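You operate a simulated robot arm through the tools that you are given. There is no shell and no other tool. Be economical: measure what you need, move in short steps, check, and stop when the job is done.

Carry out the task below with a simulated two-armed robot. There is one attempt and no reset: what you move stays moved.

JOB
Carry the rest tray with both arms and set it on the top of the long counter. Put the garlic pot on the island end top away on the shelf under the steel bench. Put the orange shaker on the island end top away on the garnish shelf. Take the dressing bottle on the griddle ledge and put it away on the second seasoning shelf from the top. Open the sauce drawer, put the sea salt shaker inside floor and shut the drawer again. Fetch the red grip basket and stand it on top of the green board. Shut the greens door. Fetch the steel cloche and set it on the brown small platter. Put the marked bowl on the coating tray. Fetch the blue-rimmed bowl and set it in the white blue-rimmed plate. Fetch the blue grip basket and stand it on the trolley end of the steel bench. Put the herb pot in the bread basket. Take the onion pot and leave it in the china bowl. Do these in any order. Set down upright: garlic pot, orange shaker, dressing bottle, sea salt shaker, red grip basket, blue grip basket.

It is judged by the outcome, as a careful person would: the job done as asked, and still so three seconds after it is handed in. It fails if anything else is knocked over, pushed out of place, dropped, spilled or broken.

ROBOT AND FRAMES
Two 7-joint arms with three-finger grippers on one trunk, on a base that drives. Base frame: it is fixed to the floor where the robot stands at the start and does not move with it; the origin is under the middle of the robot, x ahead of it, y to its left, z up; the surface under the hand at the start is at about z = 940. Lengths are in mm, angles in rad, forces in N, time in s.
The left shoulder is at the start at [70, 146, 1238], the right one opposite. With the tool pointing down near the work surface each hand reaches from about 300 to 680 mm from the robot's upright axis, wherever it stands, measured 20 degrees to its own side. Places, roughly: blue grip basket (12x10x32 cm) [-1000, 2100, 1000]; blue-rimmed bowl (16x16x7 cm) [400, 2200, 900]; blue-rimmed plate (24x24x4 cm) [-200, 2200, 900]; bread basket (25x25x9 cm) [-800, 2200, 900]; china bowl (17x17x7 cm) [2400, 2200, 900]; coating tray (13x19x4 cm) [0, -1600, 900]; dressing bottle [2000, -250, 1000]; garlic pot [500, 250, 1000]; garnish shelf [6700, 0, 1400]; green board (22x30x4 cm) [1200, -1700, 900]; greens door [2400, -500, 400]; herb pot [-1250, -500, 250]; marked bowl (13x13x6 cm) [1100, 2200, 200]; onion pot [2000, 2250, 1000]; orange shaker [500, 500, 1000]; red grip basket (12x10x32 cm) [900, -1600, 1000]; rest tray [500, 0, 1000]; sauce drawer [2800, 2200, 600]; sauce drawer floor [2800, 2300, 500]; sea salt shaker [750, -1750, 1000]; second seasoning shelf (24x49 cm) [5840, -2060, 1540]; shelf under the steel bench [-1400, 0, 200]; small platter (24x24x4 cm) [1600, 2300, 900]; steel cloche (18x18x12 cm) [1200, 2200, 900]; top of the long counter [1300, -1700, 900]; trolley end of the steel bench [-1400, -300, 900]. Payload 2.2 kg a hand.
The tool frame of a hand sits at the grasp point between the pads (the TCP): z along the fingers, y along the line on which they close. The tips reach 28 mm beyond it. The gripper opens to 102 mm. The gripper's body begins 71 mm behind the TCP.
Orientation is that of the tool frame in the base frame, as a unit quaternion [x, y, z, w]. With the fingers straight down and closing along the base's y, the tool's x points along the base's -x, its y along +y and its z along -z.

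CONTROLS
- The arms move only by the tool jog_arm. It takes "left_moves", "right_moves" or both (then of equal length, played together; a hand with none holds still); each is a list of rows, each a list of 3 entries, a list of its own where there are three numbers: the opening, from 0 (shut) to 1 (fully open), then the shift along the tool's x, y, z in units of 25 mm (1.0 is 25 mm), then the turn, a rotation vector about the tool's x, y, z in units of 6 degrees (1.0 is 6 degrees). In form: [[hand, [tx, ty, tz], [ax, ay, az]], ...]. A call has 1 to 12 rows; each row shifts and turns the commanded pose from where the row before left it, along the tool's axes as they then stand. A call with a number of a shift or a turn outside -1 to 1 is refused whole. A row lasts 0.2 s, in which the tool goes at most 50 mm and 0.15 rad; a call with a longer step from one row to the next is refused whole, and so is a gripper value outside its range. Where a pose cannot be reached the arm comes as near as it can. A force on the tool above 40 N (or 10 N above the force at the start of the call, whichever is more), or a blocked arm, ends the call early, and 0.2 s more pass. The fingers move at their own pace and stop on an object; they squeeze with about 29 N. The grip force told is the motor's: it shows also when the fingers shut on nothing. Time passes only in rows, and 0.2 s behind the last, so rows that do not move let the fingers close. It gives the time, the measured TCP pose, the force on the tool (base axes), the opening and the grip force at its end, in the units of the frame above (readings bear some noise), with the torque about the TCP (base axes, N m) and any sound that the robot's microphone picked up.
- Cameras (640 x 400 px; columns grow to the right, rows downward): "scene" is now at [124.9, 42.6, 1459.1]; the picture's right is [0.38, -0.92, 0.00], its down [-0.59, -0.25, -0.77] and it looks along [0.71, 0.29, -0.64] (base axes); focal length 242 px, centre (320, 200). "left" rides on the left gripper at [72, 38, -86] in its tool frame; the picture's right is [-0.46, 0.89, 0.00], its down [-0.60, -0.32, -0.73] and it looks along [-0.65, -0.34, 0.68] (tool axes); focal length 256 px, centre (320, 200). "right" rides on the right gripper at [69, 44, -86] in its tool frame; the picture's right is [-0.53, 0.85, 0.00], its down [-0.58, -0.36, -0.73] and it looks along [-0.62, -0.39, 0.68] (tool axes); focal length 256 px, centre (320, 200). There is no depth. A picture from a camera that has moved, and an enlarged one, comes with that camera's place and axes in the base frame and with its lens. The place of the scene camera against the robot may be out by one fixed shift of up to 18 mm in any direction.
- get_image(camera): a new picture of that camera. The clock stands still meanwhile.
- move_column(by): slides the trunk up (or, below 0, down) by that many mm; the arms and the scene camera ride with it, the base frame stays. It gives what a move gives, with no picture.
- steer(legs): drives the robot by 1 to 6 legs, each [ahead, left, turn to the left] in mm, mm and rad, along the robot's own axes; the way and the turn of a leg run together, so that a leg with both is an arc; at most 1500 mm and 3.142 rad a leg. The arms and the cameras ride along, it lands a little off, and it stops where it bumps. It gives what a move gives.
- pan_tilt(pan, tilt): turns the head with the scene camera to pan (to the left, within 1.501 rad either way) and tilt (down, from -0.506 to 1.204), counted from straight ahead of the robot. It gives what a move gives.
- inspect(camera, box): a new picture of the part [left, top, right, bottom] of that camera's present view, enlarged. The clock stands still meanwhile.
- close_job(): hands the job in; it is judged then, once.

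Go step by step. Nothing tells you exact positions but the pictures and the camera data: compare them with the known pose of the tool, close in by small moves and look again before you grip or let go. The budget is 588 turns and 370 pictures, counting those below and the enlarged ones. Unless the task says otherwise, let go and move clear before handing in.

The tools are called after "Request:" as a command line: name --argument value ..., lists and objects as JSON in quotes. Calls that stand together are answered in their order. jog_arm: Moves the arms, as the interface text tells. Its arguments: {"type":"object","properties":{"left_moves":{"type":"array","items":{"type":"array"}},"right_moves":{"type":"array","items":{"type":"array"}}},"required":[]} The other tools are called the same way: move_column (by) slides the trunk up or down; steer (legs) drives the base; pan_tilt (pan, tilt) turns the head that bears the scene camera; get_image (camera) takes a picture; inspect (camera, box) takes an enlarged picture of a part of a camera's view; close_job () hands the job in.

At the start:

```text
clock: 0.0
left_ee_pos: [371.8, 400.2, 1191.7]
left_orientation: [0.0, 1.0, 0.0, 0.0]
left_ft_force: [-0.4, -0.8, -0.5]
left_moment: [-0.01, 0.02, -0.02]
left_width: 102.2
left_gripper_force: 0.1
right_ee_pos: [346.9, 47.9, 1281.9]
right_orientation: [0.0, 1.0, -0.001, 0.0]
right_ft_force: [1.1, -0.2, 0.5]
right_moment: [0.02, -0.03, -0.01]
right_width: 101.7
right_gripper_force: 0.0
trunk travel left (down, up): [-775.0, 165.0]
robot x, y, heading: [0.1, 2.3, -0.004]
head pan, tilt: [0.393, 0.698]
```

scene: 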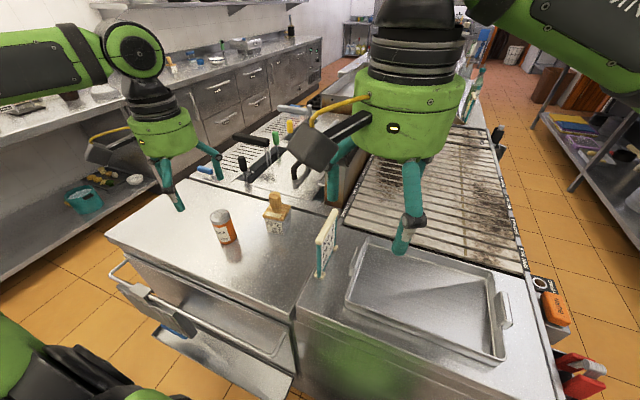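
right: 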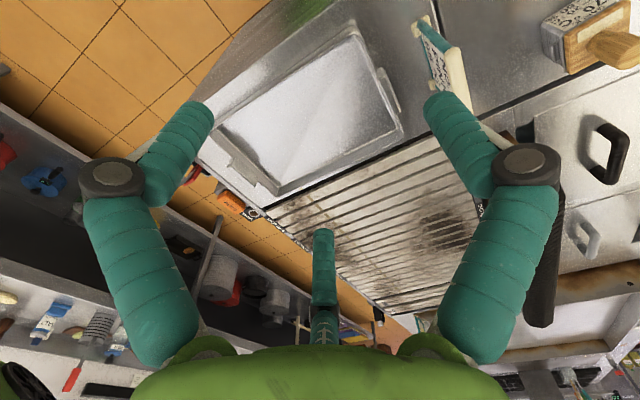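
left: 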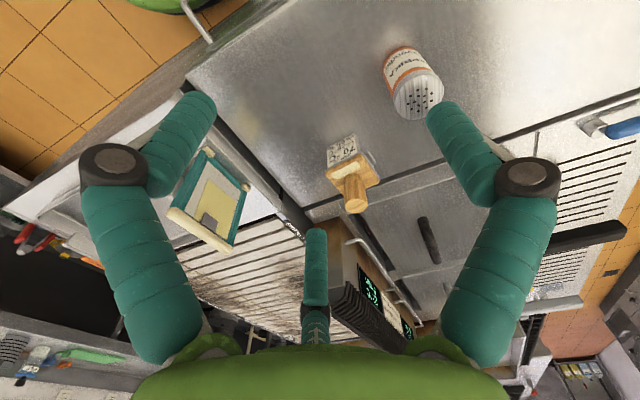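

I start with a look around before I move anything: the shaker seems to be near (430,455), the garlic pot near (524,346) and the tray near (470,-80).

Request:
pan_tilt --pan -1.0 --tilt 0.4

Request:
get_image --camera "scene"

Request:
pan_tilt --pan 1.2 --tilt 0.4

Request:
get_image --camera "scene"

Request:
pan_tilt --pan 0 --tilt 0.6

Request:
get_image --camera "scene"

```text
clock: 1.5
left_ee_pos: [372.0, 398.8, 1192.9]
left_orientation: [0.0, 1.0, 0.0, 0.0]
left_ft_force: [0.2, -0.5, 0.0]
left_moment: [0.03, 0.0, -0.01]
left_width: 102.2
left_gripper_force: 0.0
right_ee_pos: [346.9, 47.0, 1282.3]
right_orientation: [0.0, 1.0, 0.001, 0.0]
right_ft_force: [0.7, 0.5, 0.5]
right_moment: [-0.03, 0.01, 0.06]
right_width: 101.9
right_gripper_force: 0.1
trunk travel left (down, up): [-775.0, 165.0]
robot x, y, heading: [-1.8, -3.6, 0.002]
head pan, tilt: [-1.0, 0.4]
```

```text
366 pictures are left
camera scene: at [96.5, -67.8, 1485.8], right [-0.84, -0.54, 0.0], down [-0.21, 0.33, -0.92], along [0.5, -0.77, -0.39], focal length 242 px, centre (320, 200)
```

scene: 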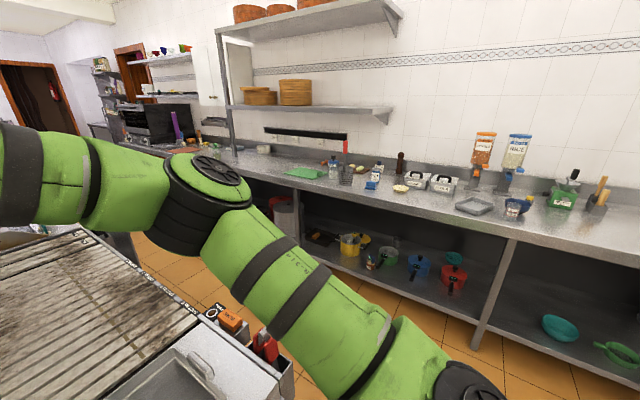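

```text
clock: 3.6
left_ee_pos: [372.8, 399.8, 1191.9]
left_orientation: [0.0, 1.0, 0.0, -0.001]
left_ft_force: [-0.3, 0.1, 0.0]
left_moment: [-0.03, 0.05, 0.01]
left_width: 101.8
left_gripper_force: 0.0
right_ee_pos: [346.5, 47.6, 1282.3]
right_orientation: [-0.001, 1.0, -0.001, 0.0]
right_ft_force: [0.2, -0.3, -0.3]
right_moment: [-0.01, -0.02, 0.03]
right_width: 101.8
right_gripper_force: 0.1
trunk travel left (down, up): [-775.0, 165.0]
robot x, y, heading: [2.0, -2.2, -0.001]
head pan, tilt: [1.201, 0.4]
```

```text
365 pictures are left
camera scene: at [80.0, 96.4, 1485.8], right [0.93, -0.36, 0.0], down [-0.14, -0.36, -0.92], along [0.33, 0.86, -0.39], focal length 242 px, centre (320, 200)
```

scene: 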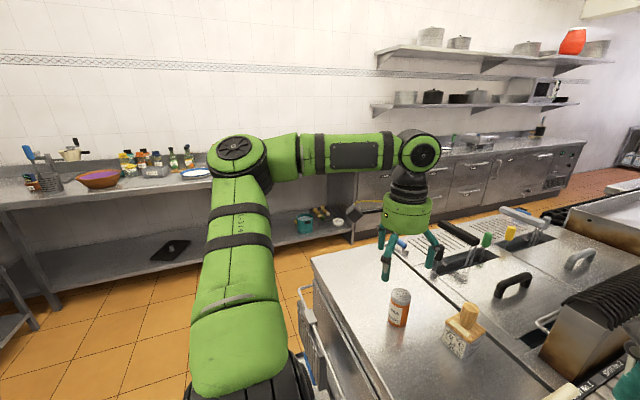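

```text
clock: 5.0
left_ee_pos: [371.7, 399.6, 1192.4]
left_orientation: [0.0, 1.0, 0.0, 0.001]
left_ft_force: [-0.3, -0.1, 0.0]
left_moment: [0.02, -0.04, -0.02]
left_width: 101.8
left_gripper_force: 0.0
right_ee_pos: [345.4, 48.1, 1281.8]
right_orientation: [0.0, 1.0, 0.001, -0.001]
right_ft_force: [0.9, 0.4, -0.5]
right_moment: [0.01, -0.03, -0.02]
right_width: 102.0
right_gripper_force: 0.1
trunk travel left (down, up): [-775.0, 165.0]
robot x, y, heading: [0.4, 0.0, 0.002]
head pan, tilt: [0.0, 0.6]
```

```text
364 pictures are left
camera scene: at [134.8, 10.2, 1467.6], right [0.0, -1.0, 0.0], down [-0.56, 0.0, -0.83], along [0.83, 0.0, -0.56], focal length 242 px, centre (320, 200)
```

scene: 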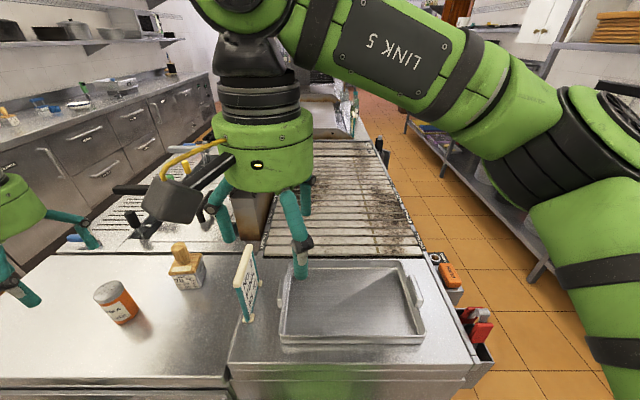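

The island end carries the orange-labelled shaker, a boxy pot with a wooden top, a small sign and the tray. I look at them enlarged.

Request:
inspect --camera "scene" --box '[60, 220, 270, 350]'

Request:
inspect --camera "scene" --box '[260, 240, 460, 365]'

```text
3.05 times, centred on (165, 285) of scene
camera zoom: at [134.8, 10.2, 1467.6], right [0.0, -1.0, 0.0], down [-0.56, 0.0, -0.83], along [0.83, 0.0, -0.56], focal length 737 px, centre (792, -59)
```

zoom: 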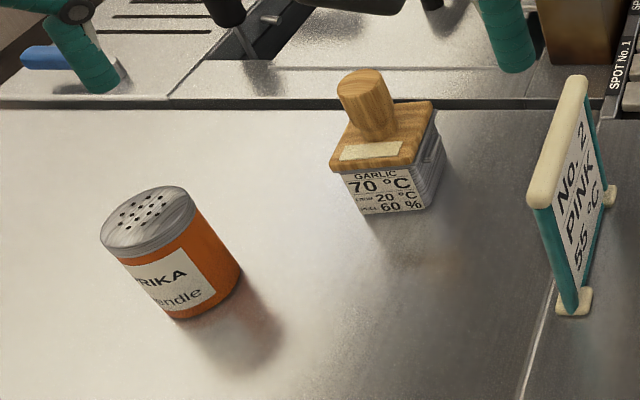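

```text
3.20 times, centred on (360, 302) of scene
camera zoom: at [134.8, 10.2, 1467.6], right [0.0, -1.0, 0.0], down [-0.56, 0.0, -0.83], along [0.83, 0.0, -0.56], focal length 774 px, centre (192, -128)
```

zoom: 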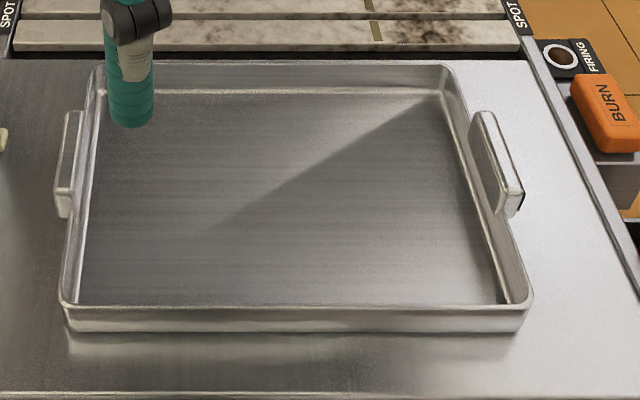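

The tray's handles are upright plates near (492,96) and (492,-214), closing along y suits them. I shift right by 60 mm to stand centred on the tray and bring both hands above the handles.

Request:
steer --legs '[[0, -60, 0]]'

Request:
jog_arm --left_moves '[[0.6, [-0.48, -0.97, 0], [0, 0, 0]], [0.6, [-0.48, -0.97, 0], [0, 0, 0]], [0.6, [-0.48, -0.97, 0], [0, 0, 0]], [0.6, [-0.48, -0.97, 0], [0, 0, 0]], [0.6, [-0.48, -0.97, 0], [0, 0, 0]], [0.6, [-0.48, -0.97, 0], [0, 0, 0]], [0.6, [-0.48, -0.97, 0], [0, 0, 0]], [0.6, [-0.48, -0.97, 0], [0, 0, 0]], [0.6, [-0.48, -0.97, 0], [0, 0, 0]], [0.6, [-0.48, -0.97, 0], [0, 0, 0]]]' --right_moves '[[0.6, [-0.58, -0.81, 0.36], [0, 0, 0]], [0.6, [-0.58, -0.81, 0.36], [0, 0, 0]], [0.6, [-0.58, -0.81, 0.36], [0, 0, 0]], [0.6, [-0.58, -0.81, 0.36], [0, 0, 0]], [0.6, [-0.58, -0.81, 0.36], [0, 0, 0]], [0.6, [-0.58, -0.81, 0.36], [0, 0, 0]], [0.6, [-0.58, -0.81, 0.36], [0, 0, 0]], [0.6, [-0.58, -0.81, 0.36], [0, 0, 0]], [0.6, [-0.58, -0.81, 0.36], [0, 0, 0]], [0.6, [-0.58, -0.81, 0.36], [0, 0, 0]]]'

Request:
get_image --camera "scene"

Request:
get_image --camera "left"

Request:
get_image --camera "right"

```text
clock: 6.0
left_ee_pos: [371.2, 347.7, 1189.5]
left_orientation: [-0.002, 1.0, -0.003, 0.0]
left_ft_force: [0.7, 1.4, 0.1]
left_moment: [-0.09, 0.01, 0.0]
left_width: 101.9
left_gripper_force: 0.0
right_ee_pos: [345.7, -2.5, 1282.3]
right_orientation: [-0.003, 1.0, -0.003, 0.0]
right_ft_force: [0.4, 0.6, -0.2]
right_moment: [-0.09, -0.01, -0.01]
right_width: 102.1
right_gripper_force: 0.1
trunk travel left (down, up): [-775.0, 165.0]
robot x, y, heading: [-0.0, -56.9, 0.002]
head pan, tilt: [0.0, 0.6]
```

```text
clock: 8.2
left_ee_pos: [494.1, 98.4, 1191.1]
left_orientation: [-0.003, 1.0, 0.001, -0.002]
left_ft_force: [1.0, -1.0, -0.2]
left_moment: [0.04, 0.02, -0.02]
left_width: 61.0
left_gripper_force: 0.2
right_ee_pos: [493.4, -212.5, 1191.0]
right_orientation: [-0.001, 1.0, 0.0, -0.001]
right_ft_force: [0.7, -0.4, 0.1]
right_moment: [0.03, 0.04, 0.01]
right_width: 61.2
right_gripper_force: 0.0
trunk travel left (down, up): [-775.0, 165.0]
robot x, y, heading: [0.2, -58.3, 0.003]
head pan, tilt: [0.0, 0.6]
```

```text
361 pictures are left
camera scene: at [137.7, -50.3, 1467.3], right [0.0, -1.0, 0.0], down [-0.57, 0.0, -0.82], along [0.82, 0.0, -0.57], focal length 242 px, centre (320, 200)
```

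scene: 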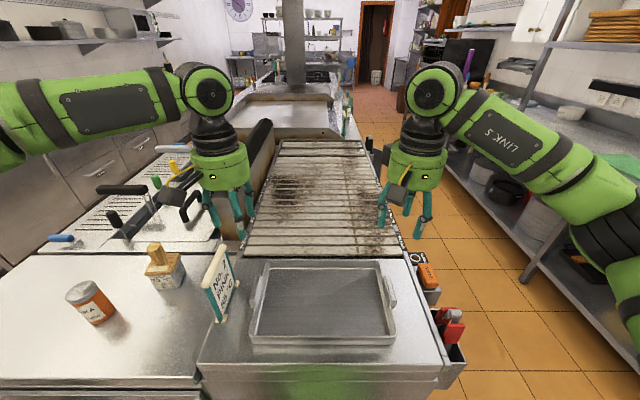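

```text
360 pictures are left
camera left: at [421.5, 136.0, 1278.2], right [0.46, 0.89, 0.0], down [0.61, -0.32, 0.73], along [0.65, -0.34, -0.68], focal length 256 px, centre (320, 200)
```

left: 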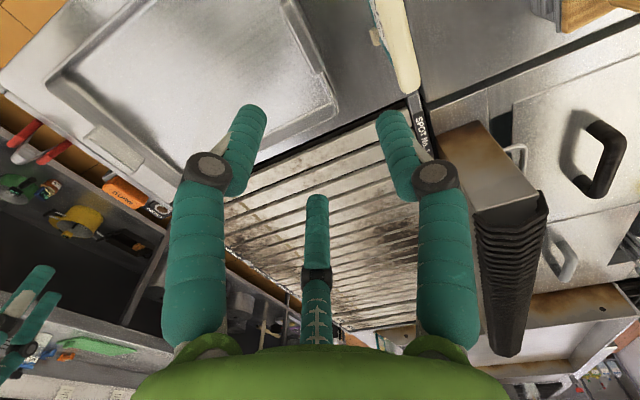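

```text
359 pictures are left
camera right: at [423.8, -169.5, 1277.8], right [0.53, 0.85, 0.0], down [0.58, -0.36, 0.73], along [0.62, -0.39, -0.68], focal length 256 px, centre (320, 200)
```

right: 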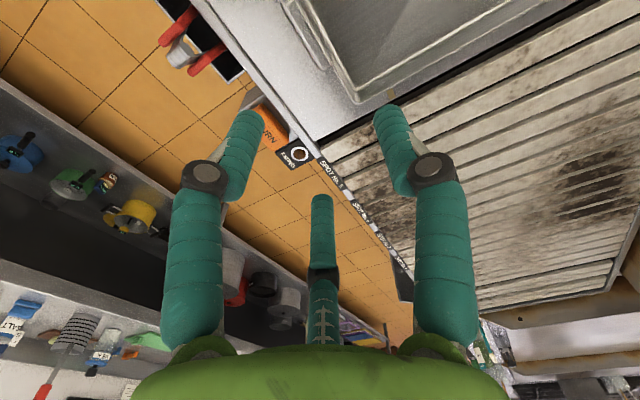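

Both hands are near above the handles. I zoom into the wrist views to measure the handles.

Request:
inspect --camera "left" --box '[220, 0, 420, 125]'

Request:
inspect --camera "right" --box '[220, 0, 420, 125]'

Request:
inspect --camera "scene" --box '[190, 240, 430, 390]'

```text
3.20 times, centred on (320, 62) of left
camera zoom: at [421.5, 136.0, 1278.2], right [0.46, 0.89, 0.0], down [0.61, -0.32, 0.73], along [0.65, -0.34, -0.68], focal length 819 px, centre (320, 640)
```

zoom: 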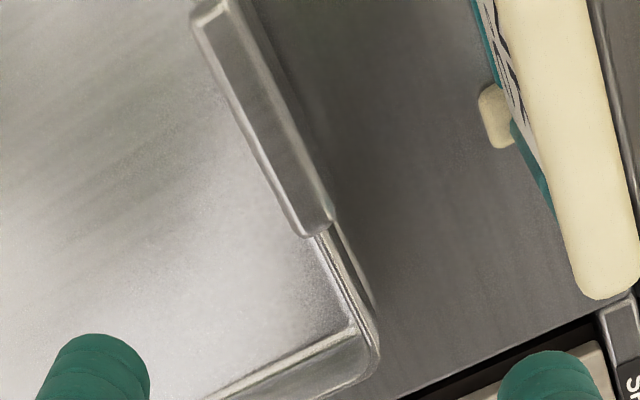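

```text
3.20 times, centred on (320, 62) of right
camera zoom: at [423.8, -169.5, 1277.8], right [0.53, 0.85, 0.0], down [0.58, -0.36, 0.73], along [0.62, -0.39, -0.68], focal length 819 px, centre (320, 640)
```

zoom: 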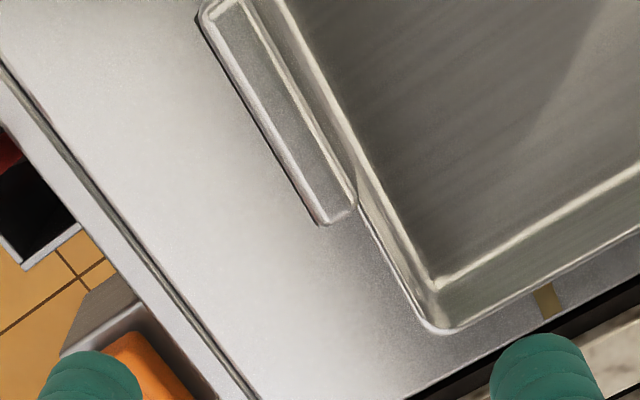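

```text
2.67 times, centred on (310, 315) of scene
camera zoom: at [137.7, -50.3, 1467.3], right [0.0, -1.0, 0.0], down [-0.57, 0.0, -0.82], along [0.82, 0.0, -0.57], focal length 645 px, centre (347, -107)
```

zoom: 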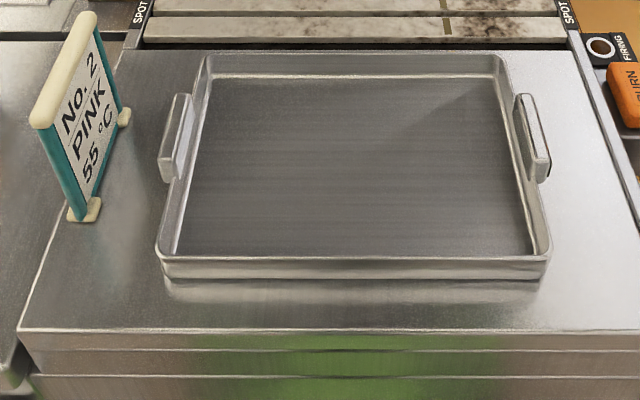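

Left handle centre ≈ (484,86), right ≈ (481,-220), tops near z 976. I come down to just over them and look again.

Request:
jog_arm --left_moves '[[0.5, [0.05, -0.06, 0.88], [0, 0, 0]], [0.5, [0.05, -0.06, 0.88], [0, 0, 0]], [0.5, [0.05, -0.06, 0.88], [0, 0, 0]], [0.5, [0.05, -0.06, 0.88], [0, 0, 0]], [0.5, [0.05, -0.06, 0.88], [0, 0, 0]], [0.5, [0.05, -0.06, 0.88], [0, 0, 0]], [0.5, [0.05, -0.06, 0.88], [0, 0, 0]], [0.5, [0.05, -0.06, 0.88], [0, 0, 0]]]' --right_moves '[[0.5, [0.06, -0.04, 0.88], [0, 0, 0]], [0.5, [0.06, -0.04, 0.88], [0, 0, 0]], [0.5, [0.06, -0.04, 0.88], [0, 0, 0]], [0.5, [0.06, -0.04, 0.88], [0, 0, 0]], [0.5, [0.06, -0.04, 0.88], [0, 0, 0]], [0.5, [0.06, -0.04, 0.88], [0, 0, 0]], [0.5, [0.06, -0.04, 0.88], [0, 0, 0]], [0.5, [0.06, -0.04, 0.88], [0, 0, 0]]]'

Request:
get_image --camera "left"

Request:
get_image --camera "right"

Request:
inspect --camera "scene" --box '[190, 200, 430, 350]'

```text
clock: 10.0
left_ee_pos: [478.9, 89.9, 1023.2]
left_orientation: [-0.002, 1.0, -0.003, 0.007]
left_ft_force: [4.0, -0.5, 17.5]
left_moment: [-0.22, -0.2, 0.16]
left_width: 54.9
left_gripper_force: 1.9
left hand out of reach, approached as far as the arm can: row 8
right_ee_pos: [479.6, -220.6, 1016.7]
right_orientation: [-0.001, 1.0, 0.0, 0.002]
right_ft_force: [-0.3, -0.8, 0.3]
right_moment: [0.01, -0.02, 0.01]
right_width: 50.9
right_gripper_force: 0.1
trunk travel left (down, up): [-775.0, 165.0]
robot x, y, heading: [0.8, -63.7, 0.003]
head pan, tilt: [0.0, 0.6]
```

```text
355 pictures are left
camera left: at [405.6, 128.9, 1108.3], right [0.46, 0.89, 0.0], down [0.59, -0.31, 0.74], along [0.66, -0.34, -0.67], focal length 256 px, centre (320, 200)
```

left: 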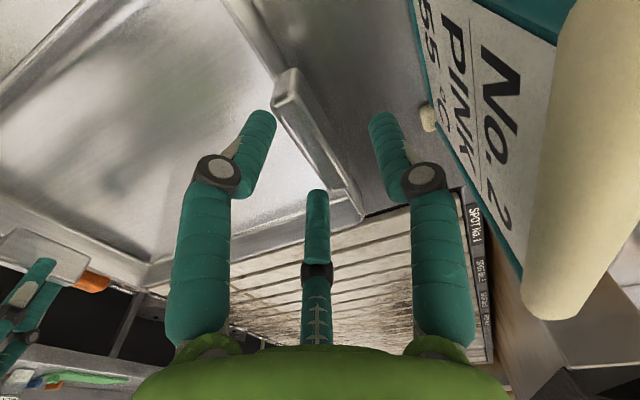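

```text
354 pictures are left
camera right: at [407.4, -176.8, 1104.4], right [0.53, 0.85, 0.0], down [0.58, -0.36, 0.73], along [0.62, -0.39, -0.68], focal length 256 px, centre (320, 200)
```

right: 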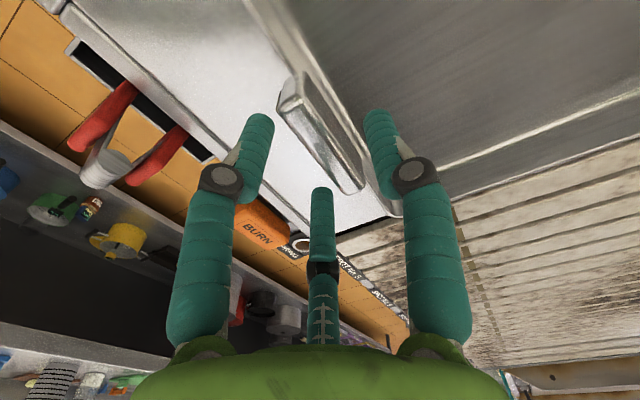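

```text
2.67 times, centred on (310, 275) of scene
camera zoom: at [131.0, -49.6, 1468.4], right [0.0, -1.0, 0.0], down [-0.56, 0.0, -0.83], along [0.83, 0.0, -0.56], focal length 645 px, centre (347, 0)
```

zoom: 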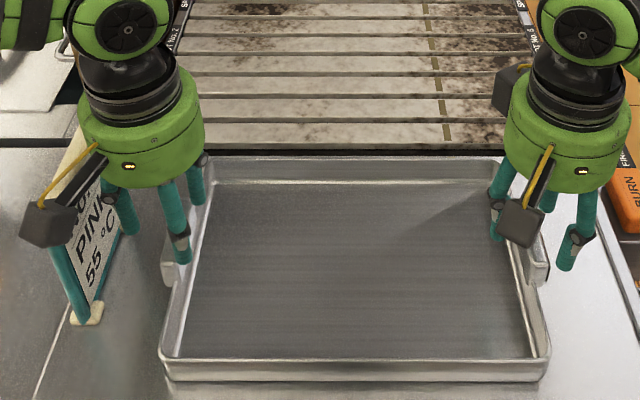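

The left hand met an upward resistance at z 1023 (17 N) while the right did not. I back the left up a little and look closely at what it touches.

Request:
jog_arm --left_moves '[[0.6, [0, 0, -1], [0, 0, 0]], [0.6, [0, 0, -0.5], [0, 0, 0]]]'

Request:
get_image --camera "left"

Request:
inspect --camera "scene" --box '[190, 190, 310, 270]'

Request:
inspect --camera "right" --box '[200, 50, 440, 200]'

```text
clock: 10.6
left_ee_pos: [475.6, 93.5, 1056.1]
left_orientation: [-0.002, 1.0, 0.001, 0.0]
left_ft_force: [0.2, 0.3, -0.2]
left_moment: [0.0, 0.0, 0.01]
left_width: 61.1
left_gripper_force: 0.1
right_ee_pos: [478.8, -219.7, 1017.0]
right_orientation: [-0.001, 1.0, 0.0, 0.001]
right_ft_force: [1.5, -1.2, -0.5]
right_moment: [-0.01, -0.03, 0.0]
right_width: 50.9
right_gripper_force: 0.0
trunk travel left (down, up): [-775.0, 165.0]
robot x, y, heading: [1.9, -55.8, -0.002]
head pan, tilt: [0.0, 0.6]
```

```text
352 pictures are left
camera left: at [404.0, 130.9, 1143.9], right [0.46, 0.89, 0.0], down [0.6, -0.32, 0.73], along [0.65, -0.34, -0.68], focal length 256 px, centre (320, 200)
```

left: 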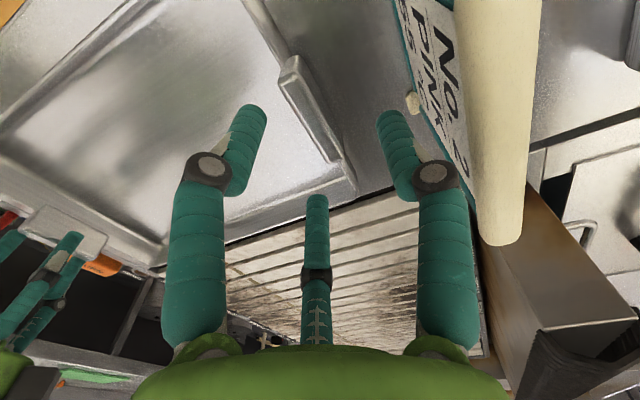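

```text
5.00 times, centred on (250, 230) of scene
camera zoom: at [133.1, -49.1, 1467.7], right [0.0, -1.0, 0.0], down [-0.56, 0.0, -0.83], along [0.83, 0.0, -0.56], focal length 1209 px, centre (670, 50)
```

zoom: 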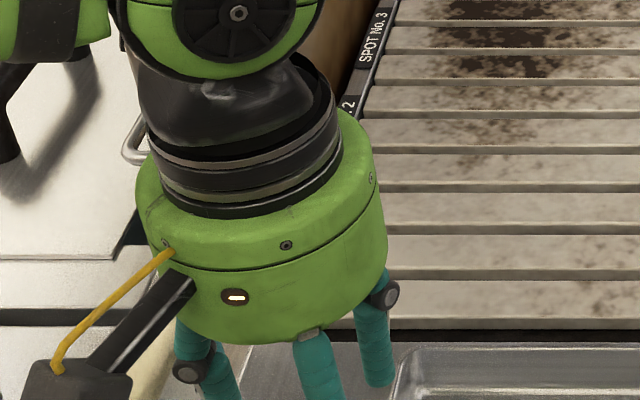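

```text
2.67 times, centred on (320, 125) of right
camera zoom: at [408.9, -176.3, 1103.6], right [0.53, 0.85, 0.0], down [0.58, -0.36, 0.73], along [0.62, -0.39, -0.68], focal length 683 px, centre (320, 400)
```

zoom: 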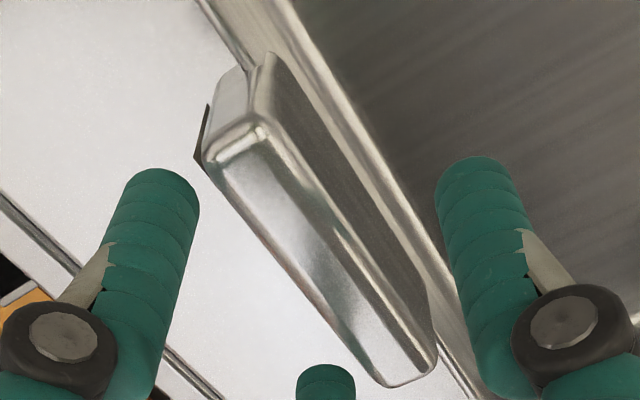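

The handle tops triangulate nearer z 990, so the left fingers sat on the handle: it was too far off to one side. I recentre the left hand with a wider opening, then lower both to TCP z≈985.

Request:
jog_arm --left_moves '[[0.75, [-0.25, -0.42, 0], [0, 0, 0]], [0.75, [0, 0, 0.95], [0, 0, 0]], [0.75, [0, 0, 0.95], [0, 0, 0]], [0.75, [0, 0, 0.9], [0, 0, 0]], [0.75, [0, 0, 0], [0, 0, 0]]]' --right_moves '[[0.6, [-0.1, 0, 0], [0, 0, 0]], [0.6, [0, 0, 0.45], [0, 0, 0]], [0.6, [0, 0, 0.45], [0, 0, 0]], [0.6, [0, 0, 0.3], [0, 0, 0]], [0.6, [0, 0, 0], [0, 0, 0]]]'

Request:
get_image --camera "left"

Request:
get_image --camera "right"

```text
clock: 11.8
left_ee_pos: [470.7, 99.3, 995.3]
left_orientation: [-0.001, 1.0, -0.001, 0.0]
left_ft_force: [-0.3, -3.1, 1.2]
left_moment: [0.05, -0.04, -0.05]
left_width: 76.6
left_gripper_force: 0.2
left hand out of reach, approached as far as the arm can: row 2, 3, 4
right_ee_pos: [482.9, -219.2, 984.6]
right_orientation: [-0.002, 1.0, 0.0, 0.0]
right_ft_force: [-0.8, 0.6, -0.1]
right_moment: [0.02, -0.02, 0.01]
right_width: 61.2
right_gripper_force: 0.0
trunk travel left (down, up): [-775.0, 165.0]
robot x, y, heading: [-1.8, -58.0, -0.0]
head pan, tilt: [0.0, 0.6]
```

```text
349 pictures are left
camera left: at [399.3, 137.3, 1080.9], right [0.46, 0.89, 0.0], down [0.6, -0.31, 0.73], along [0.65, -0.34, -0.68], focal length 256 px, centre (320, 200)
```

left: 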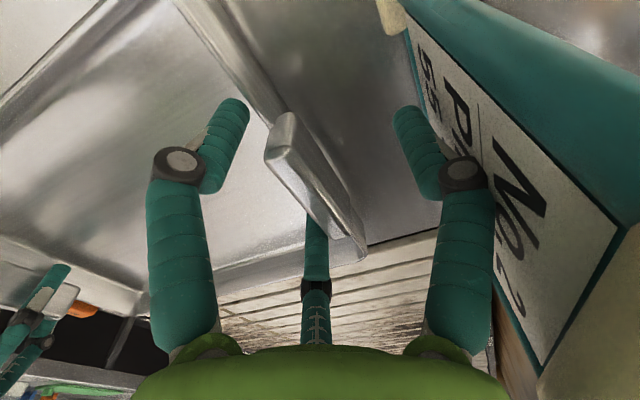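

```text
348 pictures are left
camera right: at [412.6, -176.7, 1072.4], right [0.53, 0.85, 0.0], down [0.58, -0.36, 0.73], along [0.62, -0.39, -0.68], focal length 256 px, centre (320, 200)
```

right: 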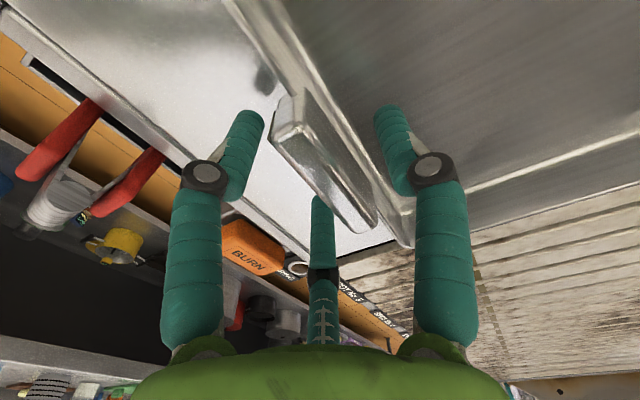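

The right hand is in place, but the left arm is at a reach limit. I lift both hands 100 mm and lower the trunk by 100 mm to change the arm's posture.

Request:
jog_arm --left_moves '[[0.75, [0, 0, -1], [0, 0, 0]], [0.75, [0, 0, -1], [0, 0, 0]], [0.75, [0, 0, -1], [0, 0, 0]], [0.75, [0, 0, -1], [0, 0, 0]], [0.75, [0, 0, -1], [0, 0, 0]], [0.75, [0, 0, -1], [0, 0, 0]]]' --right_moves '[[0.6, [0, 0, -1], [0, 0, 0]], [0.6, [0, 0, -1], [0, 0, 0]], [0.6, [0, 0, -1], [0, 0, 0]], [0.6, [0, 0, -1], [0, 0, 0]], [0.6, [0, 0, -1], [0, 0, 0]], [0.6, [0, 0, -1], [0, 0, 0]]]'

Request:
move_column --by -100

Request:
steer --legs '[[0, -10, 0]]'

```text
clock: 13.2
left_ee_pos: [471.1, 102.6, 1143.9]
left_orientation: [-0.001, 1.0, 0.0, 0.0]
left_ft_force: [-0.8, -0.4, 1.1]
left_moment: [0.04, 0.0, 0.0]
left_width: 76.4
left_gripper_force: 0.1
right_ee_pos: [479.9, -220.0, 1136.2]
right_orientation: [-0.002, 1.0, 0.0, 0.001]
right_ft_force: [0.5, 0.2, 0.4]
right_moment: [0.0, 0.01, 0.02]
right_width: 61.1
right_gripper_force: 0.1
trunk travel left (down, up): [-775.0, 165.0]
robot x, y, heading: [-0.0, -58.1, 0.001]
head pan, tilt: [0.0, 0.6]
```

```text
clock: 14.5
left_ee_pos: [471.0, 99.9, 1044.5]
left_orientation: [-0.002, 1.0, -0.001, 0.0]
left_ft_force: [0.1, -2.6, -0.2]
left_moment: [0.04, 0.01, -0.01]
left_width: 74.6
left_gripper_force: 0.0
right_ee_pos: [480.3, -220.4, 1034.6]
right_orientation: [-0.002, 1.0, -0.001, 0.0]
right_ft_force: [1.1, -0.3, -0.3]
right_moment: [0.0, 0.01, 0.01]
right_width: 60.9
right_gripper_force: 0.0
trunk travel left (down, up): [-675.0, 265.0]
robot x, y, heading: [-0.4, -60.4, 0.002]
head pan, tilt: [0.0, 0.6]
```

```text
clock: 15.2
left_ee_pos: [471.8, 93.6, 1043.3]
left_orientation: [-0.002, 1.0, -0.001, 0.0]
left_ft_force: [0.1, -0.1, -1.6]
left_moment: [-0.02, -0.03, 0.0]
left_width: 76.5
left_gripper_force: 0.0
right_ee_pos: [481.1, -227.7, 1035.8]
right_orientation: [-0.001, 1.0, -0.001, 0.0]
right_ft_force: [-0.3, 0.3, 0.3]
right_moment: [-0.04, 0.01, 0.0]
right_width: 61.0
right_gripper_force: 0.0
trunk travel left (down, up): [-675.0, 265.0]
robot x, y, heading: [0.3, -68.3, -0.001]
head pan, tilt: [0.0, 0.6]
```

Request:
jog_arm --left_moves '[[0.75, [-0.45, -0.46, 0], [0, 0, 0]], [0.75, [0, 0, 0], [0, 0, 0]]]' --right_moves '[[0.6, [0, 0.3, 0], [0, 0, 0]], [0.6, [0, 0, 0], [0, 0, 0]]]'

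Request:
get_image --camera "left"

Request:
get_image --camera "scene"

```text
clock: 15.8
left_ee_pos: [482.2, 81.2, 1043.7]
left_orientation: [-0.002, 1.0, 0.0, 0.0]
left_ft_force: [-0.2, 0.1, 0.3]
left_moment: [-0.01, 0.06, 0.04]
left_width: 76.9
left_gripper_force: 0.1
right_ee_pos: [479.8, -221.9, 1035.2]
right_orientation: [-0.002, 1.0, 0.0, 0.0]
right_ft_force: [0.9, 0.0, -0.2]
right_moment: [0.0, 0.02, 0.0]
right_width: 61.3
right_gripper_force: 0.1
trunk travel left (down, up): [-675.0, 265.0]
robot x, y, heading: [1.9, -67.0, 0.003]
head pan, tilt: [0.0, 0.6]
```

```text
347 pictures are left
camera left: at [410.0, 119.3, 1130.6], right [0.46, 0.89, 0.0], down [0.6, -0.31, 0.73], along [0.65, -0.34, -0.68], focal length 256 px, centre (320, 200)
```

left: 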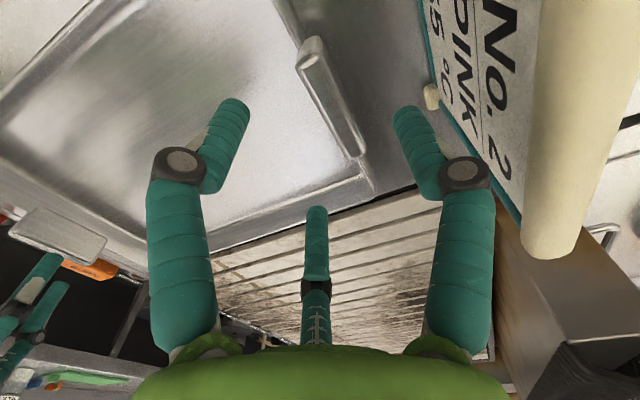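

```text
346 pictures are left
camera scene: at [134.2, -57.7, 1367.7], right [0.0, -1.0, 0.0], down [-0.56, 0.0, -0.83], along [0.83, 0.0, -0.56], focal length 242 px, centre (320, 200)
```

scene: 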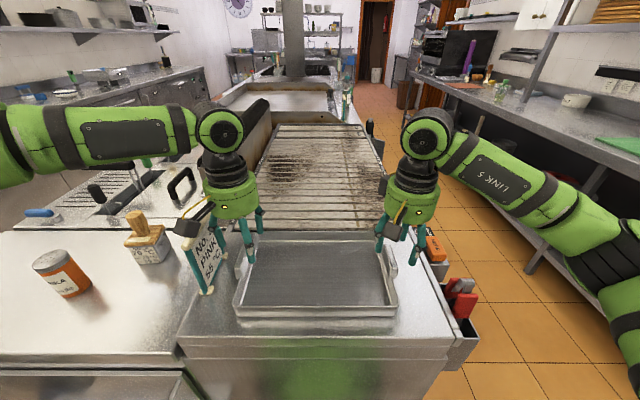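

The left is now centred on its handle; lowering both.

Request:
jog_arm --left_moves '[[0.75, [0, 0, 0.8], [0, 0, 0]], [0.75, [0, 0, 0.8], [0, 0, 0]], [0.75, [0, 0, 0.75], [0, 0, 0]], [0.75, [0, 0, 0], [0, 0, 0]]]' --right_moves '[[0.6, [0, 0, 0.7], [0, 0, 0]], [0.6, [0, 0, 0.7], [0, 0, 0]], [0.6, [0, 0, 0.6], [0, 0, 0]], [0.6, [0, 0, 0], [0, 0, 0]]]'

Request:
get_image --camera "left"

Request:
get_image --camera "right"

```text
clock: 16.8
left_ee_pos: [482.7, 81.0, 983.7]
left_orientation: [-0.002, 1.0, 0.001, 0.0]
left_ft_force: [-0.8, -0.8, 0.1]
left_moment: [-0.01, -0.04, -0.05]
left_width: 76.4
left_gripper_force: 0.0
right_ee_pos: [479.5, -220.0, 984.5]
right_orientation: [-0.002, 1.0, 0.0, 0.0]
right_ft_force: [0.3, 0.2, 0.5]
right_moment: [0.03, 0.0, -0.03]
right_width: 61.1
right_gripper_force: 0.1
trunk travel left (down, up): [-675.0, 265.0]
robot x, y, heading: [-0.2, -67.8, 0.004]
head pan, tilt: [0.0, 0.6]
```

```text
345 pictures are left
camera left: at [410.7, 118.6, 1071.7], right [0.46, 0.89, 0.0], down [0.61, -0.31, 0.73], along [0.65, -0.34, -0.68], focal length 256 px, centre (320, 200)
```

left: 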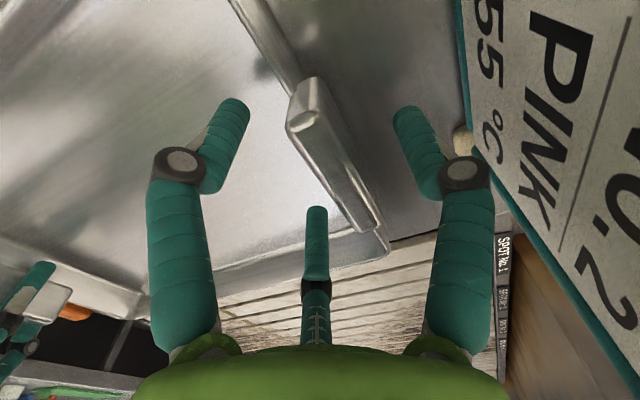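

```text
344 pictures are left
camera right: at [409.3, -178.2, 1071.6], right [0.53, 0.85, 0.0], down [0.58, -0.36, 0.73], along [0.62, -0.39, -0.68], focal length 256 px, centre (320, 200)
```

right: 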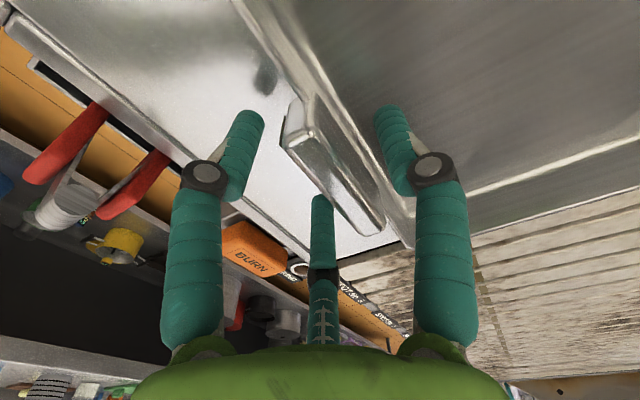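

Both handles sit between the fingers. Closing.

Request:
jog_arm --left_moves '[[0, [0, 0, 0.1], [0, 0, 0]], [0, [0, 0, 0], [0, 0, 0]], [0, [0, 0, 0], [0, 0, 0]], [0, [0, 0, 0], [0, 0, 0]]]' --right_moves '[[0, [0, 0, 0.1], [0, 0, 0]], [0, [0, 0, 0], [0, 0, 0]], [0, [0, 0, 0], [0, 0, 0]], [0, [0, 0, 0], [0, 0, 0]]]'

Request:
get_image --camera "left"

Request:
get_image --camera "right"

```text
clock: 17.8
left_ee_pos: [483.0, 82.1, 984.4]
left_orientation: [-0.003, 1.0, 0.0, 0.002]
left_ft_force: [5.9, 10.3, 16.0]
left_moment: [0.34, 0.42, 0.02]
left_width: 25.1
left_gripper_force: 29.2
right_ee_pos: [478.5, -221.4, 984.0]
right_orientation: [-0.001, 1.0, 0.001, 0.002]
right_ft_force: [5.6, -8.0, 18.6]
right_moment: [-0.07, 0.63, 0.17]
right_width: 24.9
right_gripper_force: 29.0
trunk travel left (down, up): [-675.0, 265.0]
robot x, y, heading: [1.4, -66.1, 0.0]
head pan, tilt: [0.0, 0.6]
```

```text
343 pictures are left
camera left: at [410.4, 120.1, 1070.7], right [0.46, 0.89, 0.0], down [0.6, -0.31, 0.73], along [0.65, -0.34, -0.68], focal length 256 px, centre (320, 200)
```

left: 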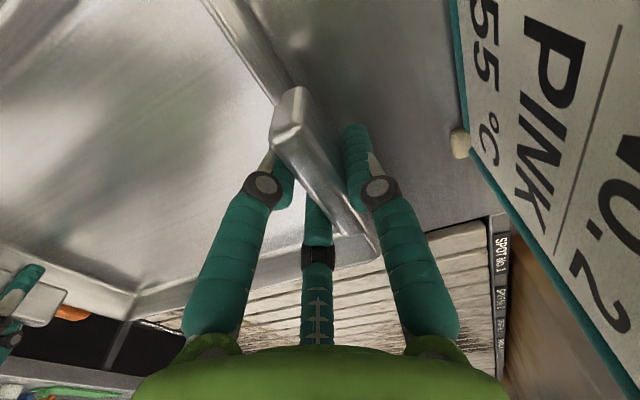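

```text
342 pictures are left
camera right: at [409.0, -178.2, 1070.9], right [0.53, 0.85, 0.0], down [0.57, -0.36, 0.73], along [0.62, -0.39, -0.68], focal length 256 px, centre (320, 200)
```

right: 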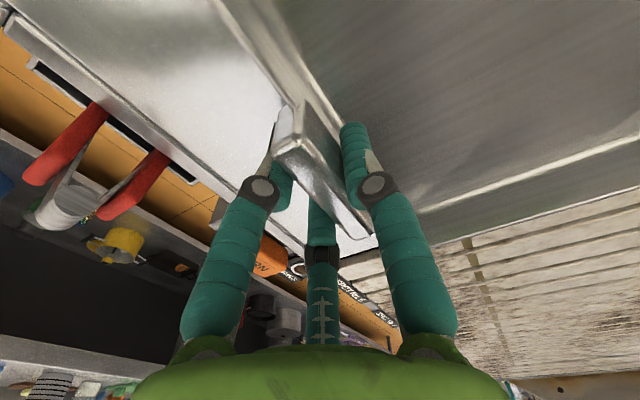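

Both handles held (25 mm, 29 N). Lifting together.

Request:
jog_arm --left_moves '[[0, [0, 0, -0.5], [0, 0, 0]], [0, [0, 0, -0.8], [0, 0, 0]], [0, [0, 0, -0.8], [0, 0, 0]], [0, [0, 0, -0.8], [0, 0, 0]], [0, [0, 0, -0.8], [0, 0, 0]], [0, [0, 0, -0.8], [0, 0, 0]], [0, [0, 0, -0.8], [0, 0, 0]], [0, [0, 0, -0.5], [0, 0, 0]]]' --right_moves '[[0, [0, 0, -0.5], [0, 0, 0]], [0, [0, 0, -0.8], [0, 0, 0]], [0, [0, 0, -0.8], [0, 0, 0]], [0, [0, 0, -0.8], [0, 0, 0]], [0, [0, 0, -0.8], [0, 0, 0]], [0, [0, 0, -0.8], [0, 0, 0]], [0, [0, 0, -0.8], [0, 0, 0]], [0, [0, 0, -0.5], [0, 0, 0]]]'

Request:
get_image --camera "scene"

```text
clock: 19.6
left_ee_pos: [481.9, 84.1, 1127.2]
left_orientation: [-0.002, 1.0, -0.002, 0.001]
left_ft_force: [1.4, 7.8, -2.2]
left_moment: [0.24, 0.04, 0.38]
left_width: 25.0
left_gripper_force: 29.0
left hand out of reach, approached as far as the arm can: row 8
right_ee_pos: [480.1, -220.3, 1128.2]
right_orientation: [-0.003, 1.0, 0.0, -0.001]
right_ft_force: [-1.4, -7.9, -2.3]
right_moment: [-0.2, -0.07, 0.16]
right_width: 24.9
right_gripper_force: 29.3
trunk travel left (down, up): [-675.0, 265.0]
robot x, y, heading: [3.6, -67.3, -0.002]
head pan, tilt: [0.0, 0.6]
```

```text
341 pictures are left
camera scene: at [135.4, -57.6, 1367.5], right [0.0, -1.0, 0.0], down [-0.57, 0.0, -0.82], along [0.82, 0.0, -0.57], focal length 242 px, centre (320, 200)
```

scene: 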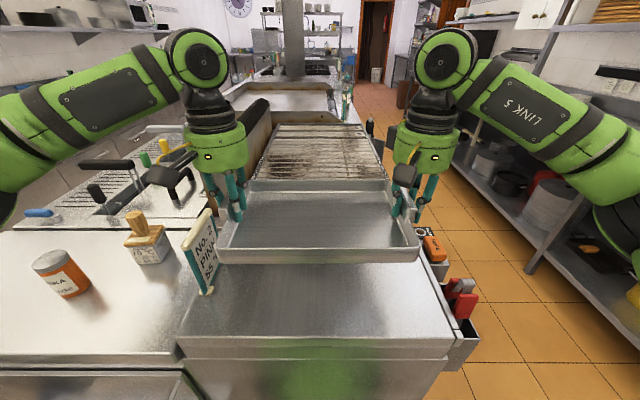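

The tray is up and level. I back away, turn right to face the long counter, and look for clear space.

Request:
steer --legs '[[-450, 0, 0], [0, 0, -1.57]]'

Request:
pan_tilt --pan 0.5 --tilt 0.45

Request:
get_image --camera "scene"

```text
clock: 26.2
left_ee_pos: [-309.7, -552.0, 1127.8]
left_orientation: [0.709, 0.705, -0.002, -0.001]
left_ft_force: [-18.3, -1.5, -3.7]
left_moment: [0.02, -0.01, 0.35]
left_width: 24.9
left_gripper_force: 28.5
right_ee_pos: [-614.5, -548.7, 1127.7]
right_orientation: [0.709, 0.705, 0.002, 0.002]
right_ft_force: [17.8, 1.7, -1.1]
right_moment: [0.02, -0.34, 0.32]
right_width: 25.2
right_gripper_force: 29.1
trunk travel left (down, up): [-675.0, 265.0]
robot x, y, heading: [-456.2, -69.2, -1.58]
head pan, tilt: [0.0, 0.6]
```

```text
clock: 27.2
left_ee_pos: [-308.9, -552.5, 1126.9]
left_orientation: [0.71, 0.705, -0.002, 0.0]
left_ft_force: [-0.9, -1.7, -2.9]
left_moment: [-0.04, -0.22, 0.25]
left_width: 25.1
left_gripper_force: 28.9
right_ee_pos: [-614.1, -547.6, 1127.0]
right_orientation: [0.709, 0.705, 0.001, 0.001]
right_ft_force: [1.3, 1.6, -1.2]
right_moment: [-0.02, -0.05, 0.34]
right_width: 25.1
right_gripper_force: 29.0
trunk travel left (down, up): [-675.0, 265.0]
robot x, y, heading: [-456.0, -69.1, -1.577]
head pan, tilt: [0.499, 0.45]
```

```text
340 pictures are left
camera scene: at [-416.8, -190.3, 1381.0], right [-0.88, -0.47, 0.0], down [-0.2, 0.38, -0.9], along [0.42, -0.79, -0.44], focal length 242 px, centre (320, 200)
```

scene: 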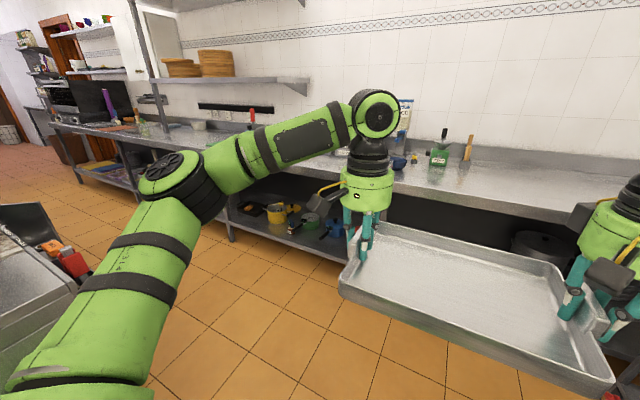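

Request:
pan_tilt --pan -0.2 --tilt 0.3

Request:
get_image --camera "scene"

```text
clock: 28.2
left_ee_pos: [-309.1, -552.1, 1128.3]
left_orientation: [0.71, 0.704, -0.002, -0.001]
left_ft_force: [-1.1, -3.0, -2.3]
left_moment: [-0.05, -0.24, 0.3]
left_width: 25.1
left_gripper_force: 29.5
right_ee_pos: [-613.4, -546.6, 1127.2]
right_orientation: [0.709, 0.705, 0.002, 0.002]
right_ft_force: [2.2, 2.7, -1.7]
right_moment: [0.07, -0.04, 0.33]
right_width: 24.9
right_gripper_force: 29.3
trunk travel left (down, up): [-675.0, 265.0]
robot x, y, heading: [-459.2, -68.6, -1.58]
head pan, tilt: [-0.201, 0.3]
```

```text
339 pictures are left
camera scene: at [-479.3, -200.5, 1395.0], right [-0.98, 0.21, 0.0], down [0.06, 0.29, -0.96], along [-0.2, -0.93, -0.3], focal length 242 px, centre (320, 200)
```

scene: 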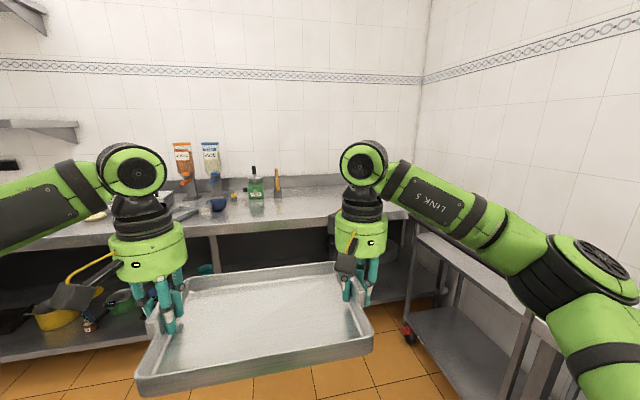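

The counter to the right end, about x -600 to -1200, looks clear. I drive to face it at x≈-880 and look from nearer.

Request:
steer --legs '[[0, -420, 0], [500, 0, 0]]'

Request:
pan_tilt --pan 0 --tilt 0.35

Request:
get_image --camera "scene"

```text
clock: 30.9
left_ee_pos: [-729.9, -549.6, 1127.4]
left_orientation: [0.707, 0.707, 0.0, 0.0]
left_ft_force: [-0.7, -0.8, -2.6]
left_moment: [0.06, -0.14, 0.15]
left_width: 24.8
left_gripper_force: 28.8
right_ee_pos: [-1034.1, -545.3, 1127.3]
right_orientation: [0.707, 0.707, 0.002, 0.001]
right_ft_force: [0.0, 1.3, -2.1]
right_moment: [-0.06, 0.04, 0.14]
right_width: 25.3
right_gripper_force: 29.0
trunk travel left (down, up): [-675.0, 265.0]
robot x, y, heading: [-876.7, -65.5, -1.576]
head pan, tilt: [-0.201, 0.3]
stopped in leg 1: the robot was blocked; the commanded pose is now the measured one
```

```text
clock: 31.7
left_ee_pos: [-729.0, -549.5, 1126.9]
left_orientation: [0.707, 0.707, -0.001, -0.001]
left_ft_force: [-0.1, -1.5, -2.6]
left_moment: [-0.02, -0.17, 0.15]
left_width: 24.7
left_gripper_force: 29.3
right_ee_pos: [-1033.3, -545.2, 1127.0]
right_orientation: [0.707, 0.707, 0.002, 0.001]
right_ft_force: [0.8, 1.3, -1.2]
right_moment: [-0.03, -0.03, 0.19]
right_width: 25.2
right_gripper_force: 29.2
trunk travel left (down, up): [-675.0, 265.0]
robot x, y, heading: [-875.1, -69.7, -1.577]
head pan, tilt: [0.0, 0.351]
```

```text
338 pictures are left
camera scene: at [-880.9, -199.5, 1390.3], right [-1.0, 0.01, 0.0], down [0.0, 0.34, -0.94], along [0.0, -0.94, -0.34], focal length 242 px, centre (320, 200)
```

scene: 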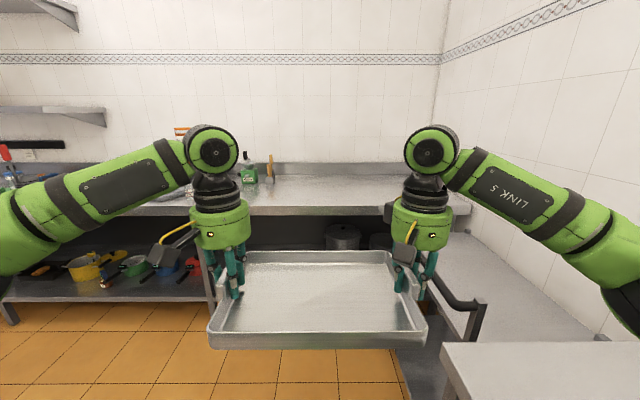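

Something on the right nudged the base, so I shift back left to x≈-800 and then go ahead to the counter.

Request:
steer --legs '[[0, 76, 0.006], [860, 0, 0]]'

Request:
pan_tilt --pan 0 --tilt 0.55

Request:
get_image --camera "scene"

```text
clock: 36.9
left_ee_pos: [-644.6, -1413.7, 1126.8]
left_orientation: [0.705, 0.709, -0.002, 0.0]
left_ft_force: [-1.0, -0.8, -2.9]
left_moment: [-0.03, -0.18, 0.25]
left_width: 25.1
left_gripper_force: 29.3
right_ee_pos: [-949.6, -1414.0, 1126.3]
right_orientation: [0.704, 0.71, 0.001, 0.001]
right_ft_force: [1.2, 0.9, -0.9]
right_moment: [0.02, -0.02, 0.23]
right_width: 25.1
right_gripper_force: 29.0
trunk travel left (down, up): [-675.0, 265.0]
robot x, y, heading: [-796.4, -935.7, -1.563]
head pan, tilt: [0.0, 0.351]
```

```text
clock: 37.6
left_ee_pos: [-645.4, -1416.5, 1126.1]
left_orientation: [0.705, 0.709, -0.002, 0.0]
left_ft_force: [-1.1, -1.3, -2.7]
left_moment: [0.01, -0.2, 0.15]
left_width: 24.9
left_gripper_force: 29.2
right_ee_pos: [-949.1, -1413.6, 1126.9]
right_orientation: [0.705, 0.709, 0.002, 0.001]
right_ft_force: [0.8, 1.7, -2.7]
right_moment: [0.02, -0.01, 0.19]
right_width: 24.9
right_gripper_force: 28.6
trunk travel left (down, up): [-675.0, 265.0]
robot x, y, heading: [-795.8, -931.1, -1.566]
head pan, tilt: [0.0, 0.55]
```

```text
337 pictures are left
camera scene: at [-800.1, -1064.0, 1372.0], right [-1.0, 0.0, 0.0], down [0.0, 0.52, -0.85], along [0.0, -0.85, -0.52], focal length 242 px, centre (320, 200)
```

scene: 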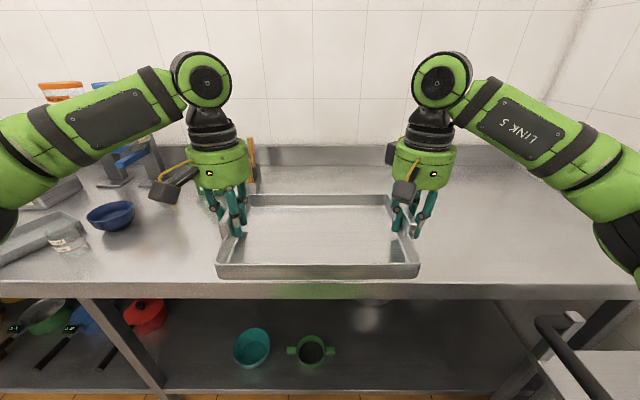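

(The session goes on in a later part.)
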